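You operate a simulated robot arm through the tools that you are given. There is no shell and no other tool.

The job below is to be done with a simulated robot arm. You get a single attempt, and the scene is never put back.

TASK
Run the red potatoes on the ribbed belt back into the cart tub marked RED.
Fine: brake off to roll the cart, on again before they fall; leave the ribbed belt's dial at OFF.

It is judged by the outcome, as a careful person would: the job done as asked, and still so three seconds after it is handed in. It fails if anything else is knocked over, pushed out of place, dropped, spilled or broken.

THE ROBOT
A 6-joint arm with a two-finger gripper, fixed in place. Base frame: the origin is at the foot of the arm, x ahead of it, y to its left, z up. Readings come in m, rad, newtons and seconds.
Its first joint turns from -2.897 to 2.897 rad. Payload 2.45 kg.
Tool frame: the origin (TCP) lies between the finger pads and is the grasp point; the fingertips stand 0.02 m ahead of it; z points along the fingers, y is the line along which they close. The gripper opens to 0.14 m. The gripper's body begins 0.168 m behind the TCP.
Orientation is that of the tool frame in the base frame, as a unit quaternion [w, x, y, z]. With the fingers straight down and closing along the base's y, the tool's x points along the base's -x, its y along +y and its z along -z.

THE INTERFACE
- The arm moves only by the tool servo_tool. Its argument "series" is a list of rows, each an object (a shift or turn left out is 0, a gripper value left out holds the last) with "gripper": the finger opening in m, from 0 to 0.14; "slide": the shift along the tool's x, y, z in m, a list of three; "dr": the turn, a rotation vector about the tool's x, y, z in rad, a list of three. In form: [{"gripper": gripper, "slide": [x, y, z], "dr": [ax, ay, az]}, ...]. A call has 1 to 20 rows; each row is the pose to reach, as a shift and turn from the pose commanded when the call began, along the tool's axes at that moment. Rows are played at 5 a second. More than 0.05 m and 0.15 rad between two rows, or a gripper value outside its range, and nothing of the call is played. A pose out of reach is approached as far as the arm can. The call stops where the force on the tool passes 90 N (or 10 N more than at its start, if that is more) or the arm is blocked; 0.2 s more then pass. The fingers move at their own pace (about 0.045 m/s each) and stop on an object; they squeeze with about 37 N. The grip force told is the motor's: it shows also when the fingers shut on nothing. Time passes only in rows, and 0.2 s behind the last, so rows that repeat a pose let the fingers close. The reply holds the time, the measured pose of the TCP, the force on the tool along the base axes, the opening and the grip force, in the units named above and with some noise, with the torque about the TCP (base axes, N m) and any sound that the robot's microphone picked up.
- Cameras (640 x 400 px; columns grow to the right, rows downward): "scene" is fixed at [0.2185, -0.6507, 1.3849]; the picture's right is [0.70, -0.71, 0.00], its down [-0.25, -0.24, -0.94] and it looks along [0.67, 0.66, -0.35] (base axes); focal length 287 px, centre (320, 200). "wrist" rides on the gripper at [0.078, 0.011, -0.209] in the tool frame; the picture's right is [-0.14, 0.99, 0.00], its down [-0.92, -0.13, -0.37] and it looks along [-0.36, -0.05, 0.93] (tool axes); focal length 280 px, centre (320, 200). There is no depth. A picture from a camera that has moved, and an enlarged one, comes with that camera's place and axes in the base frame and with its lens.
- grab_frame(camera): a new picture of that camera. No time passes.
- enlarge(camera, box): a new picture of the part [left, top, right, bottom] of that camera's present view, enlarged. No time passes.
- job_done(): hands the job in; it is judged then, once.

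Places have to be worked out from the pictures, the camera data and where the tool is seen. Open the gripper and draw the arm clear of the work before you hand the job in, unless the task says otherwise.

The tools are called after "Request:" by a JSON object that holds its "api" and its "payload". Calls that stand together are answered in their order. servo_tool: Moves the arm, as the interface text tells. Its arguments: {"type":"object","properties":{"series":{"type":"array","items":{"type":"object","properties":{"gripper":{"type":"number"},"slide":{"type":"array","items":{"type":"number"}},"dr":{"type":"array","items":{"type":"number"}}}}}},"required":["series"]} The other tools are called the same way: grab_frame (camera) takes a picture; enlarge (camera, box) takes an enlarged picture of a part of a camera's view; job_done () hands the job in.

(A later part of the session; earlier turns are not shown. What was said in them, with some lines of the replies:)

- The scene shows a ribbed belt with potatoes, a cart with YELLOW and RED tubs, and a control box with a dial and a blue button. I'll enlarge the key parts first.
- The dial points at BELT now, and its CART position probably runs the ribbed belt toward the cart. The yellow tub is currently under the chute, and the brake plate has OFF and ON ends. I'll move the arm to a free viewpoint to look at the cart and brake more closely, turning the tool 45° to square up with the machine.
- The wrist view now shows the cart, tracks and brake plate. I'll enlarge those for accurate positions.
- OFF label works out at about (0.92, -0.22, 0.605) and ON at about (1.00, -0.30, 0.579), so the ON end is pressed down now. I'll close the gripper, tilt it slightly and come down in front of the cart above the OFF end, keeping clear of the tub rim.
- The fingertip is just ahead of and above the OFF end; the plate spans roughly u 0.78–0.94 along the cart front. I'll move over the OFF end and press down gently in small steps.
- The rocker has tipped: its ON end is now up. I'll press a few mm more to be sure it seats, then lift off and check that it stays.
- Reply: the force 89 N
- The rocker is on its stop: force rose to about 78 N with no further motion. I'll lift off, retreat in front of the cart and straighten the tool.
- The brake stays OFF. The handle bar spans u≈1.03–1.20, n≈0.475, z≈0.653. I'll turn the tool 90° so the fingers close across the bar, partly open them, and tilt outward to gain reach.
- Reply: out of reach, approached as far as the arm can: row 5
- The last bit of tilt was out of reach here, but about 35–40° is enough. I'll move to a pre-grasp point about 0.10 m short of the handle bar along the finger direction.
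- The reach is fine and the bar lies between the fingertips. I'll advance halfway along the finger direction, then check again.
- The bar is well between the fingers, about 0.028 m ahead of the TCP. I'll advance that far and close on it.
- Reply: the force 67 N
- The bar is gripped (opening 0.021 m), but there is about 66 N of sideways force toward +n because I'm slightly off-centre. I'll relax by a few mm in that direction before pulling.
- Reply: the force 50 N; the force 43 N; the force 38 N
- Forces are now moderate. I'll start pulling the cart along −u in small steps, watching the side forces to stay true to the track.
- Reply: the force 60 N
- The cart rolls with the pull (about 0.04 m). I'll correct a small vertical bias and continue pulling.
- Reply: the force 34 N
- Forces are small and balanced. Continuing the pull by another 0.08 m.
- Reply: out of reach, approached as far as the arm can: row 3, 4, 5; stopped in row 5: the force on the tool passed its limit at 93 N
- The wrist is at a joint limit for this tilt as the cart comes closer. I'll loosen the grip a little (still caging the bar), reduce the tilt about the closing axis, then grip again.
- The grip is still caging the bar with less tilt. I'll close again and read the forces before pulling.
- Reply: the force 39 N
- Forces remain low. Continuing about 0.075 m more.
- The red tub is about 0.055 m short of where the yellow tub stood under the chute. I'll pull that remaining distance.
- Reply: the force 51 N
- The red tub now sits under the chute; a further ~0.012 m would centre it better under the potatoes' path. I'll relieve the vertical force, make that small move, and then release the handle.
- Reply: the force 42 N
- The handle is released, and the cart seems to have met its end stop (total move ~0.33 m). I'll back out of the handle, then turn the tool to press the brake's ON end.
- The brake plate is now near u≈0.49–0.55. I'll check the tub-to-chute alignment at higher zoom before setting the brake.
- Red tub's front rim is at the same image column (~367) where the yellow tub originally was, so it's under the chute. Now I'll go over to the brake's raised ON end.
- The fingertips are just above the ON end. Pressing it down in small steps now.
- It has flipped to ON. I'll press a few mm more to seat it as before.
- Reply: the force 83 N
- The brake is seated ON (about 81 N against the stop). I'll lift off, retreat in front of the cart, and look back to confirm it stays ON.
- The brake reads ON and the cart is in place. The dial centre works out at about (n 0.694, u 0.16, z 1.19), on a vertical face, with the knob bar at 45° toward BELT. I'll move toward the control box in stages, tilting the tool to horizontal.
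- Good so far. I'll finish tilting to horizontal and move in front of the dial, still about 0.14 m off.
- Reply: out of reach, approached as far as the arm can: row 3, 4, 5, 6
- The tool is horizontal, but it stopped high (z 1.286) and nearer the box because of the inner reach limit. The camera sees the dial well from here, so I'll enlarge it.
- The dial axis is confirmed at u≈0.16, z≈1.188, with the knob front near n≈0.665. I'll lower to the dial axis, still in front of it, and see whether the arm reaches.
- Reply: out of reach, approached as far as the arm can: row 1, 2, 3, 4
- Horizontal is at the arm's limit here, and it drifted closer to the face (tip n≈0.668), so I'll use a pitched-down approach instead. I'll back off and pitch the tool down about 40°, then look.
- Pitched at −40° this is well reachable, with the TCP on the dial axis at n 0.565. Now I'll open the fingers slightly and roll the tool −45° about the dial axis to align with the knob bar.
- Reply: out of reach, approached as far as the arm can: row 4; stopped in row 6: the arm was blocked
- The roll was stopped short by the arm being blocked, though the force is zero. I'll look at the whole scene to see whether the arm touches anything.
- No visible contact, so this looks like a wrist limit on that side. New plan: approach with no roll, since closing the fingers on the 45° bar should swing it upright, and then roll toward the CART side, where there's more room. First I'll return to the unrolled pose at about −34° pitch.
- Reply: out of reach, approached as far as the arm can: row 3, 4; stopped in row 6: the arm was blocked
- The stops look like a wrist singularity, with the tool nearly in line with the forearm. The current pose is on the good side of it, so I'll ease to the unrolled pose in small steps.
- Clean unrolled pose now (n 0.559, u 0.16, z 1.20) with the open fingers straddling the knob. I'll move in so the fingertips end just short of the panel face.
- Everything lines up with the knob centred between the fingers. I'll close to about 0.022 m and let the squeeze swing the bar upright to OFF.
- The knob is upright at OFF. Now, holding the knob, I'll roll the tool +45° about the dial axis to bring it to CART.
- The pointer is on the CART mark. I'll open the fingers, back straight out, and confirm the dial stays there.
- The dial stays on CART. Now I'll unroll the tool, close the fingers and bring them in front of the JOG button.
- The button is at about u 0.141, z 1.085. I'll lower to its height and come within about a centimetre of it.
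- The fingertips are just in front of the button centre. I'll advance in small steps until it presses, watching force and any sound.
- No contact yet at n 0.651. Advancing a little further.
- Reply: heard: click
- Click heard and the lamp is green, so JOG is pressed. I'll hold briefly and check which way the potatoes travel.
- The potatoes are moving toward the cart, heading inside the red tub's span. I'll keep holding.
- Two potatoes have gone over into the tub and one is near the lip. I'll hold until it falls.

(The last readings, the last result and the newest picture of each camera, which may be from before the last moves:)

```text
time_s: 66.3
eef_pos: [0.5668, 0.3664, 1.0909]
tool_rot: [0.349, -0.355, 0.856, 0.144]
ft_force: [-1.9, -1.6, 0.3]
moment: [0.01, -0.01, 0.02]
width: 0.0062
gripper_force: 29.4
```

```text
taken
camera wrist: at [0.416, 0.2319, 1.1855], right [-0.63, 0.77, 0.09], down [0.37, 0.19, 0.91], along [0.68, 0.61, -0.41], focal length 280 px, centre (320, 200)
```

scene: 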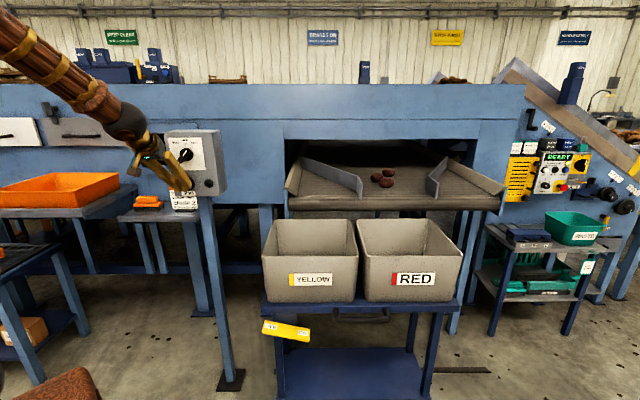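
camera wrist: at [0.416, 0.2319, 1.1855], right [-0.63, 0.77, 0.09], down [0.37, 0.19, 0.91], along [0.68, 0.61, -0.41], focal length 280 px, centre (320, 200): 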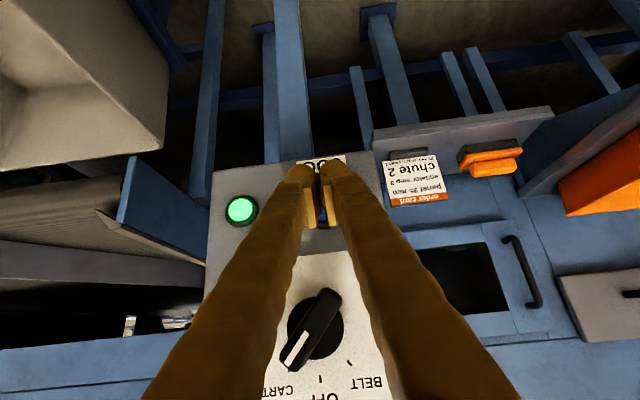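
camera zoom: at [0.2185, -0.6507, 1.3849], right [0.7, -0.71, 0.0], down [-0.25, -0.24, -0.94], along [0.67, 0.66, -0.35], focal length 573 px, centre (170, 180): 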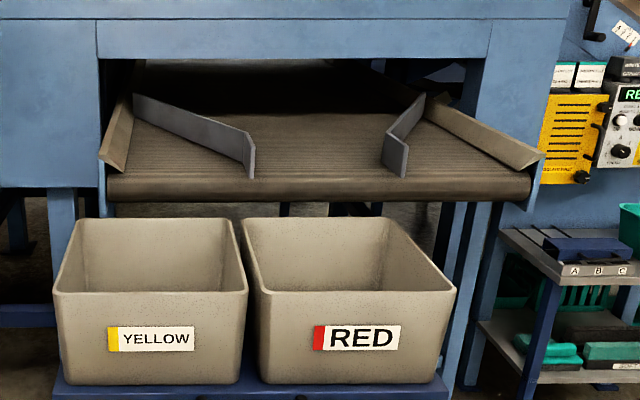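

All three potatoes have dropped and the belt is clear. I'll release JOG, back off and rise to the dial, opening the fingers for the turn to OFF.

Request:
{"api": "servo_tool", "payload": {"series": [{"slide": [0.0215, 0, -0.0209]}, {"slide": [0.043, 0, -0.0418]}, {"slide": [0.0645, 0, -0.0627]}, {"slide": [0.0416, -0.006, -0.0911], "dr": [0, -0.0667, 0]}, {"gripper": 0.085, "slide": [0.0186, -0.012, -0.1195], "dr": [0, -0.1333, 0]}, {"slide": [-0.0043, -0.018, -0.1479], "dr": [0, -0.2, 0]}, {"slide": [-0.0043, -0.018, -0.1479], "dr": [0, -0.2, 0]}]}}

Request:
{"api": "grab_frame", "payload": {"camera": "wrist"}}

Request:
{"api": "enlarge", "payload": {"camera": "scene", "box": [140, 110, 240, 210]}}

```text
time_s: 67.9
eef_pos: [0.5082, 0.2801, 1.1995]
tool_rot: [0.433, -0.338, 0.816, 0.179]
ft_force: [-0.4, -0.6, -0.4]
moment: [-0.01, 0.01, 0.0]
width: 0.0698
gripper_force: 0.0
```

```text
taken
camera wrist: at [0.3463, 0.1355, 1.2524], right [-0.65, 0.76, 0.11], down [0.24, 0.06, 0.97], along [0.72, 0.65, -0.22], focal length 280 px, centre (320, 200)
```

wrist: 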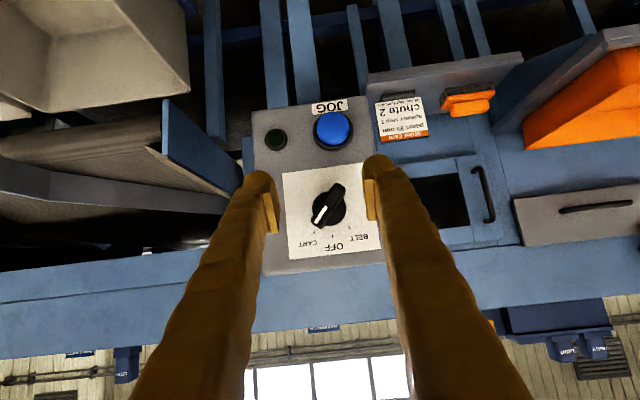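

```text
4.00 times, centred on (190, 160) of scene
camera zoom: at [0.2185, -0.6507, 1.3849], right [0.7, -0.71, 0.0], down [-0.25, -0.24, -0.94], along [0.67, 0.66, -0.35], focal length 1146 px, centre (840, 360)
```

zoom: 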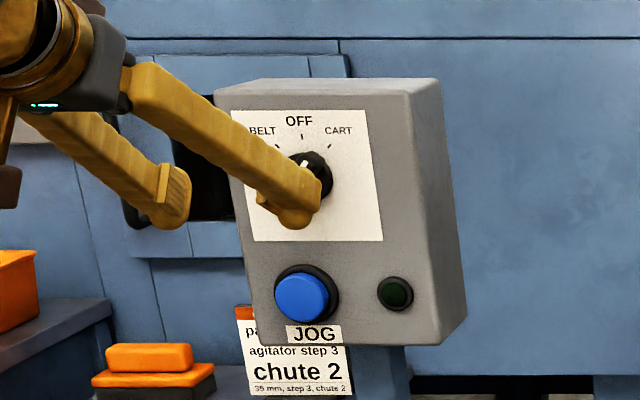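

JOG is released and the lamp is out. I'll repeat the same straddling approach, with the fingers fully opened first, and close to bring the bar upright to OFF.

Request:
{"api": "servo_tool", "payload": {"series": [{"gripper": 0.085}, {"gripper": 0.085, "slide": [-0.0126, 0, 0.022]}, {"slide": [-0.0253, 0, 0.0439]}, {"slide": [-0.0379, 0, 0.0659]}, {"slide": [-0.0442, 0, 0.0768]}, {"slide": [-0.0511, 0, 0.0887]}, {"gripper": 0.06, "slide": [-0.0511, 0, 0.0887]}, {"gripper": 0.045, "slide": [-0.0511, 0, 0.0887]}, {"gripper": 0.03, "slide": [-0.0511, 0, 0.0887]}, {"gripper": 0.015, "slide": [-0.0511, 0, 0.0887]}, {"gripper": 0.01, "slide": [-0.0511, 0, 0.0887]}, {"gripper": 0.01, "slide": [-0.0511, 0, 0.0887]}]}}

Request:
{"api": "grab_frame", "payload": {"camera": "wrist"}}

```text
time_s: 70.5
eef_pos: [0.5792, 0.3563, 1.1926]
tool_rot: [0.431, -0.339, 0.817, 0.179]
ft_force: [-10.0, 7.0, -5.1]
moment: [0.02, 0.11, 0.12]
width: 0.018
gripper_force: 5.4
```

```text
taken
camera wrist: at [0.4182, 0.2101, 1.2456], right [-0.65, 0.75, 0.11], down [0.24, 0.06, 0.97], along [0.72, 0.65, -0.22], focal length 280 px, centre (320, 200)
```

wrist: 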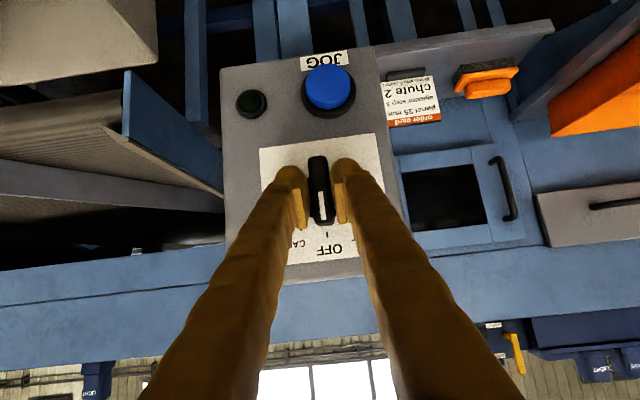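

The bar is upright at OFF. I'll open the fingers symmetrically and back straight out.

Request:
{"api": "servo_tool", "payload": {"series": [{"gripper": 0.03}, {"gripper": 0.05}, {"gripper": 0.07}, {"slide": [0, 0, -0.02]}, {"slide": [0, 0, -0.06]}, {"slide": [0, 0, -0.1]}, {"slide": [0, 0, -0.14]}]}}

Request:
{"api": "enlarge", "payload": {"camera": "wrist", "box": [230, 80, 430, 280]}}

Request:
{"api": "enlarge", "payload": {"camera": "scene", "box": [140, 110, 240, 210]}}

```text
time_s: 72.1
eef_pos: [0.4987, 0.2731, 1.2696]
tool_rot: [0.432, -0.338, 0.817, 0.178]
ft_force: [-0.8, -0.2, -0.2]
moment: [-0.01, -0.01, 0.0]
width: 0.0701
gripper_force: 0.0
```

```text
2.00 times, centred on (330, 180) of wrist
camera zoom: at [0.3367, 0.1272, 1.3228], right [-0.65, 0.76, 0.11], down [0.24, 0.06, 0.97], along [0.73, 0.65, -0.22], focal length 561 px, centre (300, 240)
```

zoom: 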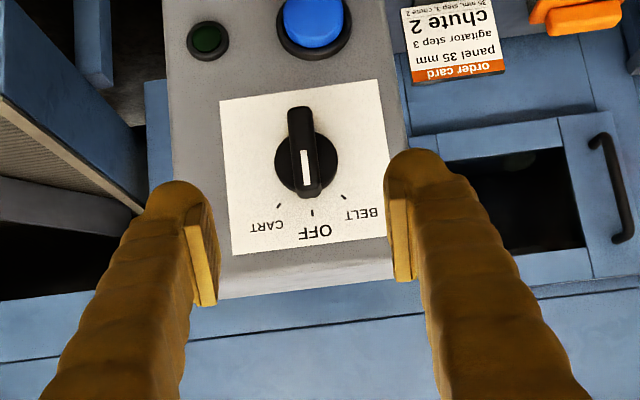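

```text
4.00 times, centred on (190, 160) of scene
camera zoom: at [0.2185, -0.6507, 1.3849], right [0.7, -0.71, 0.0], down [-0.25, -0.24, -0.94], along [0.67, 0.66, -0.35], focal length 1146 px, centre (840, 360)
```

zoom: 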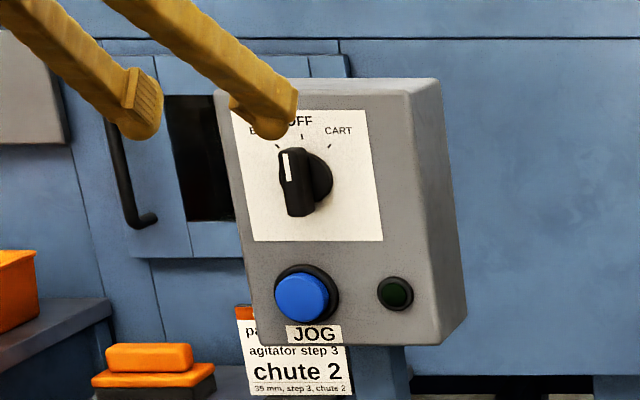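

The dial is at OFF with JOG released. I'll withdraw up and away to a high tool-down view over the cart to confirm the potatoes are in RED.

Request:
{"api": "servo_tool", "payload": {"series": [{"slide": [0.0005, -0.0375, -0.0229], "dr": [0, 0.081, 0]}, {"slide": [0.001, -0.075, -0.0458], "dr": [0, 0.162, 0]}, {"slide": [0.0016, -0.1125, -0.0687], "dr": [0, 0.2425, 0]}, {"slide": [0.0021, -0.15, -0.0915], "dr": [0, 0.3233, 0]}, {"slide": [0.0026, -0.1875, -0.1144], "dr": [0, 0.4042, 0]}, {"slide": [0.0031, -0.225, -0.1373], "dr": [0, 0.485, 0]}, {"slide": [0.0036, -0.2625, -0.1602], "dr": [0, 0.5658, 0]}, {"slide": [0.0041, -0.3, -0.1831], "dr": [0, 0.6467, 0]}, {"slide": [0.0047, -0.3375, -0.206], "dr": [0, 0.7275, 0]}, {"slide": [0.0052, -0.375, -0.2288], "dr": [0, 0.8083, 0]}, {"slide": [0.0057, -0.4125, -0.2517], "dr": [0, 0.8892, 0]}, {"slide": [0.0062, -0.45, -0.2746], "dr": [0, 0.97, 0]}]}}

Request:
{"api": "grab_frame", "payload": {"camera": "wrist"}}

Request:
{"api": "grab_frame", "payload": {"camera": "scene"}}

```text
time_s: 74.7
eef_pos: [0.6513, -0.2088, 1.4192]
tool_rot: [0.001, -0.382, 0.924, -0.001]
ft_force: [-0.1, 0.2, 0.8]
moment: [-0.02, -0.06, 0.02]
width: 0.0699
gripper_force: 0.1
```

```text
taken
camera wrist: at [0.5879, -0.2544, 1.6287], right [-0.6, 0.8, 0.0], down [0.74, 0.56, 0.37], along [0.3, 0.22, -0.93], focal length 280 px, centre (320, 200)
```

wrist: 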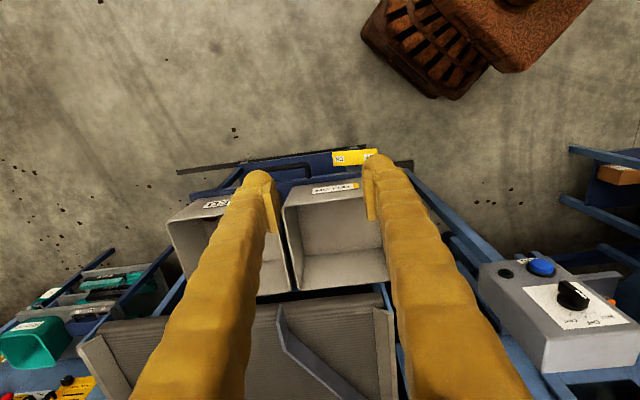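

```text
taken
```

scene: 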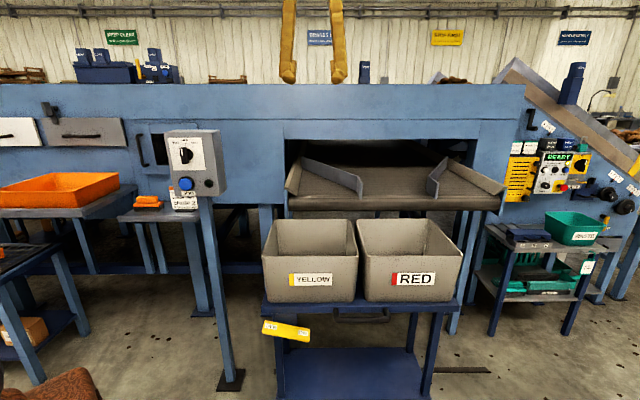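

The left finger hides the inside of the red tub. I'll shift along the cart to see in.

Request:
{"api": "servo_tool", "payload": {"series": [{"slide": [0, -0.045, 0]}, {"slide": [0, -0.09, 0]}, {"slide": [0, -0.135, 0]}, {"slide": [0, -0.18, 0]}, {"slide": [0, -0.22, 0]}]}}

Request:
{"api": "grab_frame", "payload": {"camera": "wrist"}}

```text
time_s: 75.9
eef_pos: [0.8109, -0.3641, 1.424]
tool_rot: [0.002, -0.383, 0.924, -0.001]
ft_force: [-1.2, 0.3, 1.1]
moment: [-0.07, -0.14, 0.01]
width: 0.0701
gripper_force: 0.0
```

```text
taken
camera wrist: at [0.745, -0.4101, 1.6334], right [-0.6, 0.8, 0.0], down [0.74, 0.56, 0.37], along [0.3, 0.22, -0.93], focal length 280 px, centre (320, 200)
```

wrist: 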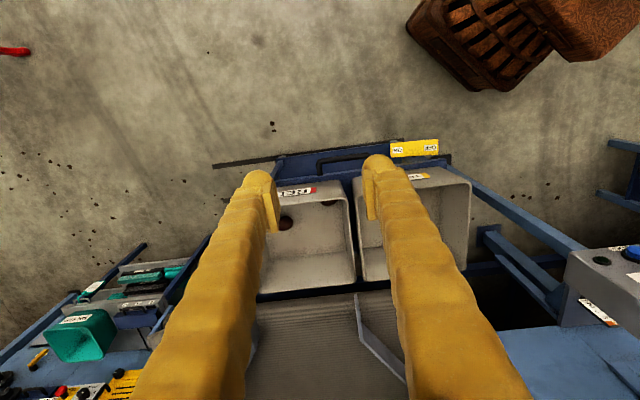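

Request:
{"api": "enlarge", "payload": {"camera": "wrist", "box": [230, 140, 480, 310]}}

```text
2.35 times, centred on (355, 225) of wrist
camera zoom: at [0.745, -0.4101, 1.6334], right [-0.6, 0.8, 0.0], down [0.74, 0.56, 0.37], along [0.3, 0.22, -0.93], focal length 660 px, centre (238, 141)
```

zoom: 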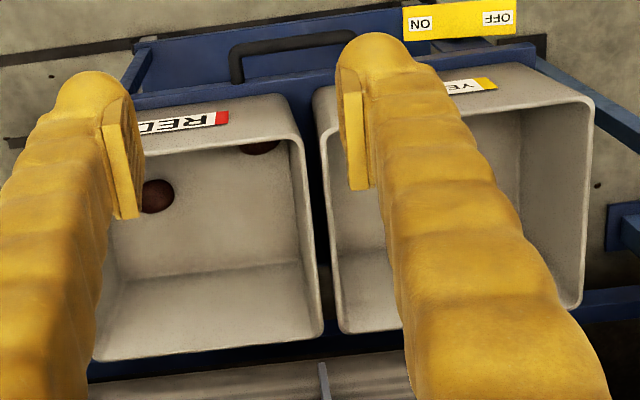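

Two potatoes are visible in RED, and the third may be hidden by the finger or the front wall. I'll open the gripper wide and shift and lower slightly for a full view.

Request:
{"api": "servo_tool", "payload": {"series": [{"gripper": 0.14, "slide": [0, -0.02, 0.04]}, {"slide": [-0.01, -0.04, 0.08]}, {"slide": [-0.03, -0.06, 0.11]}, {"slide": [-0.05, -0.08, 0.11]}, {"slide": [-0.07, -0.08, 0.11]}]}}

Request:
{"api": "grab_frame", "payload": {"camera": "wrist"}}

Request:
{"api": "enlarge", "payload": {"camera": "wrist", "box": [230, 130, 450, 310]}}

```text
time_s: 77.1
eef_pos: [0.9166, -0.3709, 1.3104]
tool_rot: [0.002, -0.383, 0.924, 0.0]
ft_force: [-0.3, -0.6, 0.7]
moment: [-0.03, 0.0, 0.0]
width: 0.1399
gripper_force: 0.0
```

```text
taken
camera wrist: at [0.8527, -0.4178, 1.5198], right [-0.6, 0.8, 0.0], down [0.74, 0.56, 0.37], along [0.3, 0.22, -0.93], focal length 280 px, centre (320, 200)
```

wrist: 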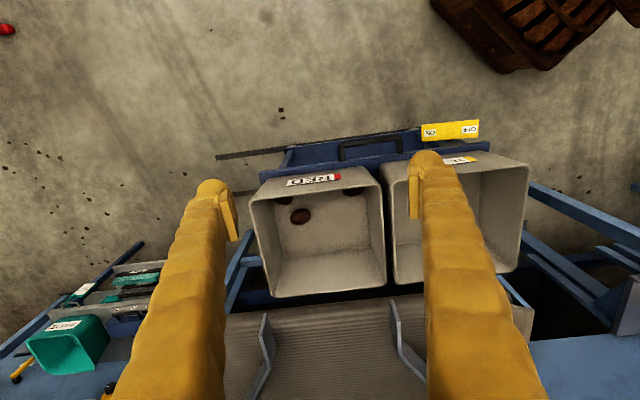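

```text
2.22 times, centred on (340, 220) of wrist
camera zoom: at [0.8527, -0.4178, 1.5198], right [-0.6, 0.8, 0.0], down [0.74, 0.56, 0.37], along [0.3, 0.22, -0.93], focal length 623 px, centre (276, 156)
```

zoom: 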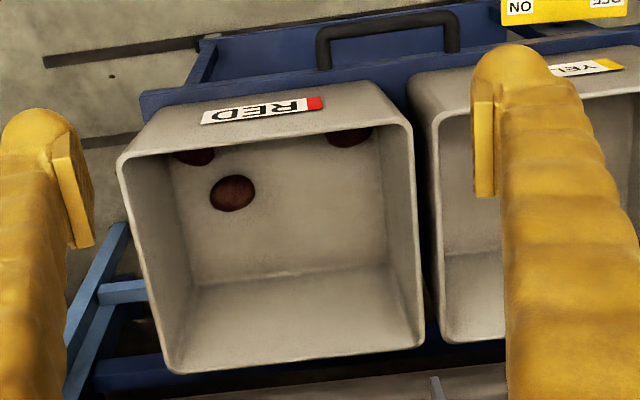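

All three potatoes are in the RED tub. The gripper is open, so I'll draw the arm up and back, clear of the cart, then take final check pictures.

Request:
{"api": "servo_tool", "payload": {"series": [{"slide": [0.04, 0.01, -0.02]}, {"slide": [0.08, 0.03, -0.04]}, {"slide": [0.12, 0.05, -0.06]}, {"slide": [0.15, 0.08, -0.08]}, {"slide": [0.17, 0.12, -0.09]}, {"slide": [0.18, 0.16, -0.09]}]}}

Request:
{"api": "grab_frame", "payload": {"camera": "scene"}}

Request:
{"api": "enlarge", "payload": {"camera": "scene", "box": [140, 110, 340, 350]}}

```text
time_s: 78.5
eef_pos: [0.6742, -0.3823, 1.4012]
tool_rot: [0.001, -0.383, 0.924, 0.0]
ft_force: [-1.2, -0.2, 0.0]
moment: [0.07, 0.1, 0.02]
width: 0.1399
gripper_force: 0.0
```

```text
taken
```

scene: 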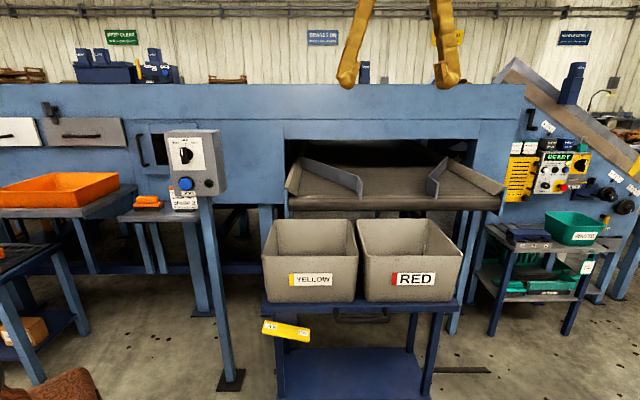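

```text
1.67 times, centred on (240, 230) of scene
camera zoom: at [0.2185, -0.6507, 1.3849], right [0.7, -0.71, 0.0], down [-0.25, -0.24, -0.94], along [0.67, 0.66, -0.35], focal length 478 px, centre (453, 150)
```

zoom: 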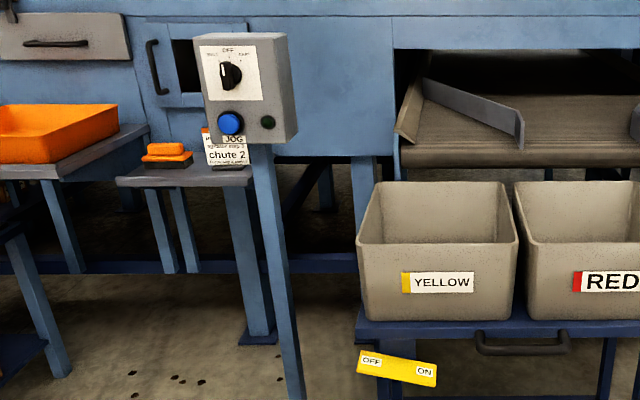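

The final pictures show the belt empty, the three potatoes in RED, the dial at OFF, the brake ON, nothing else disturbed, and the arm clear with the gripper open. Handing the job in.

Request:
{"api": "job_done", "payload": {}}

```text
The job is handed in.
```

The job is done and handed in. All three red potatoes from the ribbed belt are in the RED tub.

- **Cart:** I took the brake off and pulled the cart along its track by the handle until the RED tub was under the chute. The brake went back on before any potatoes fell, and the last picture shows it still ON.
- **Belt:** The dial was pointing at BELT. I turned it to CART and held JOG until the belt was empty, then set it to OFF, where the last picture shows it.
- **Surroundings:** I saw nothing else knocked over, moved or spilled. The gripper is open and the arm is clear of the work.
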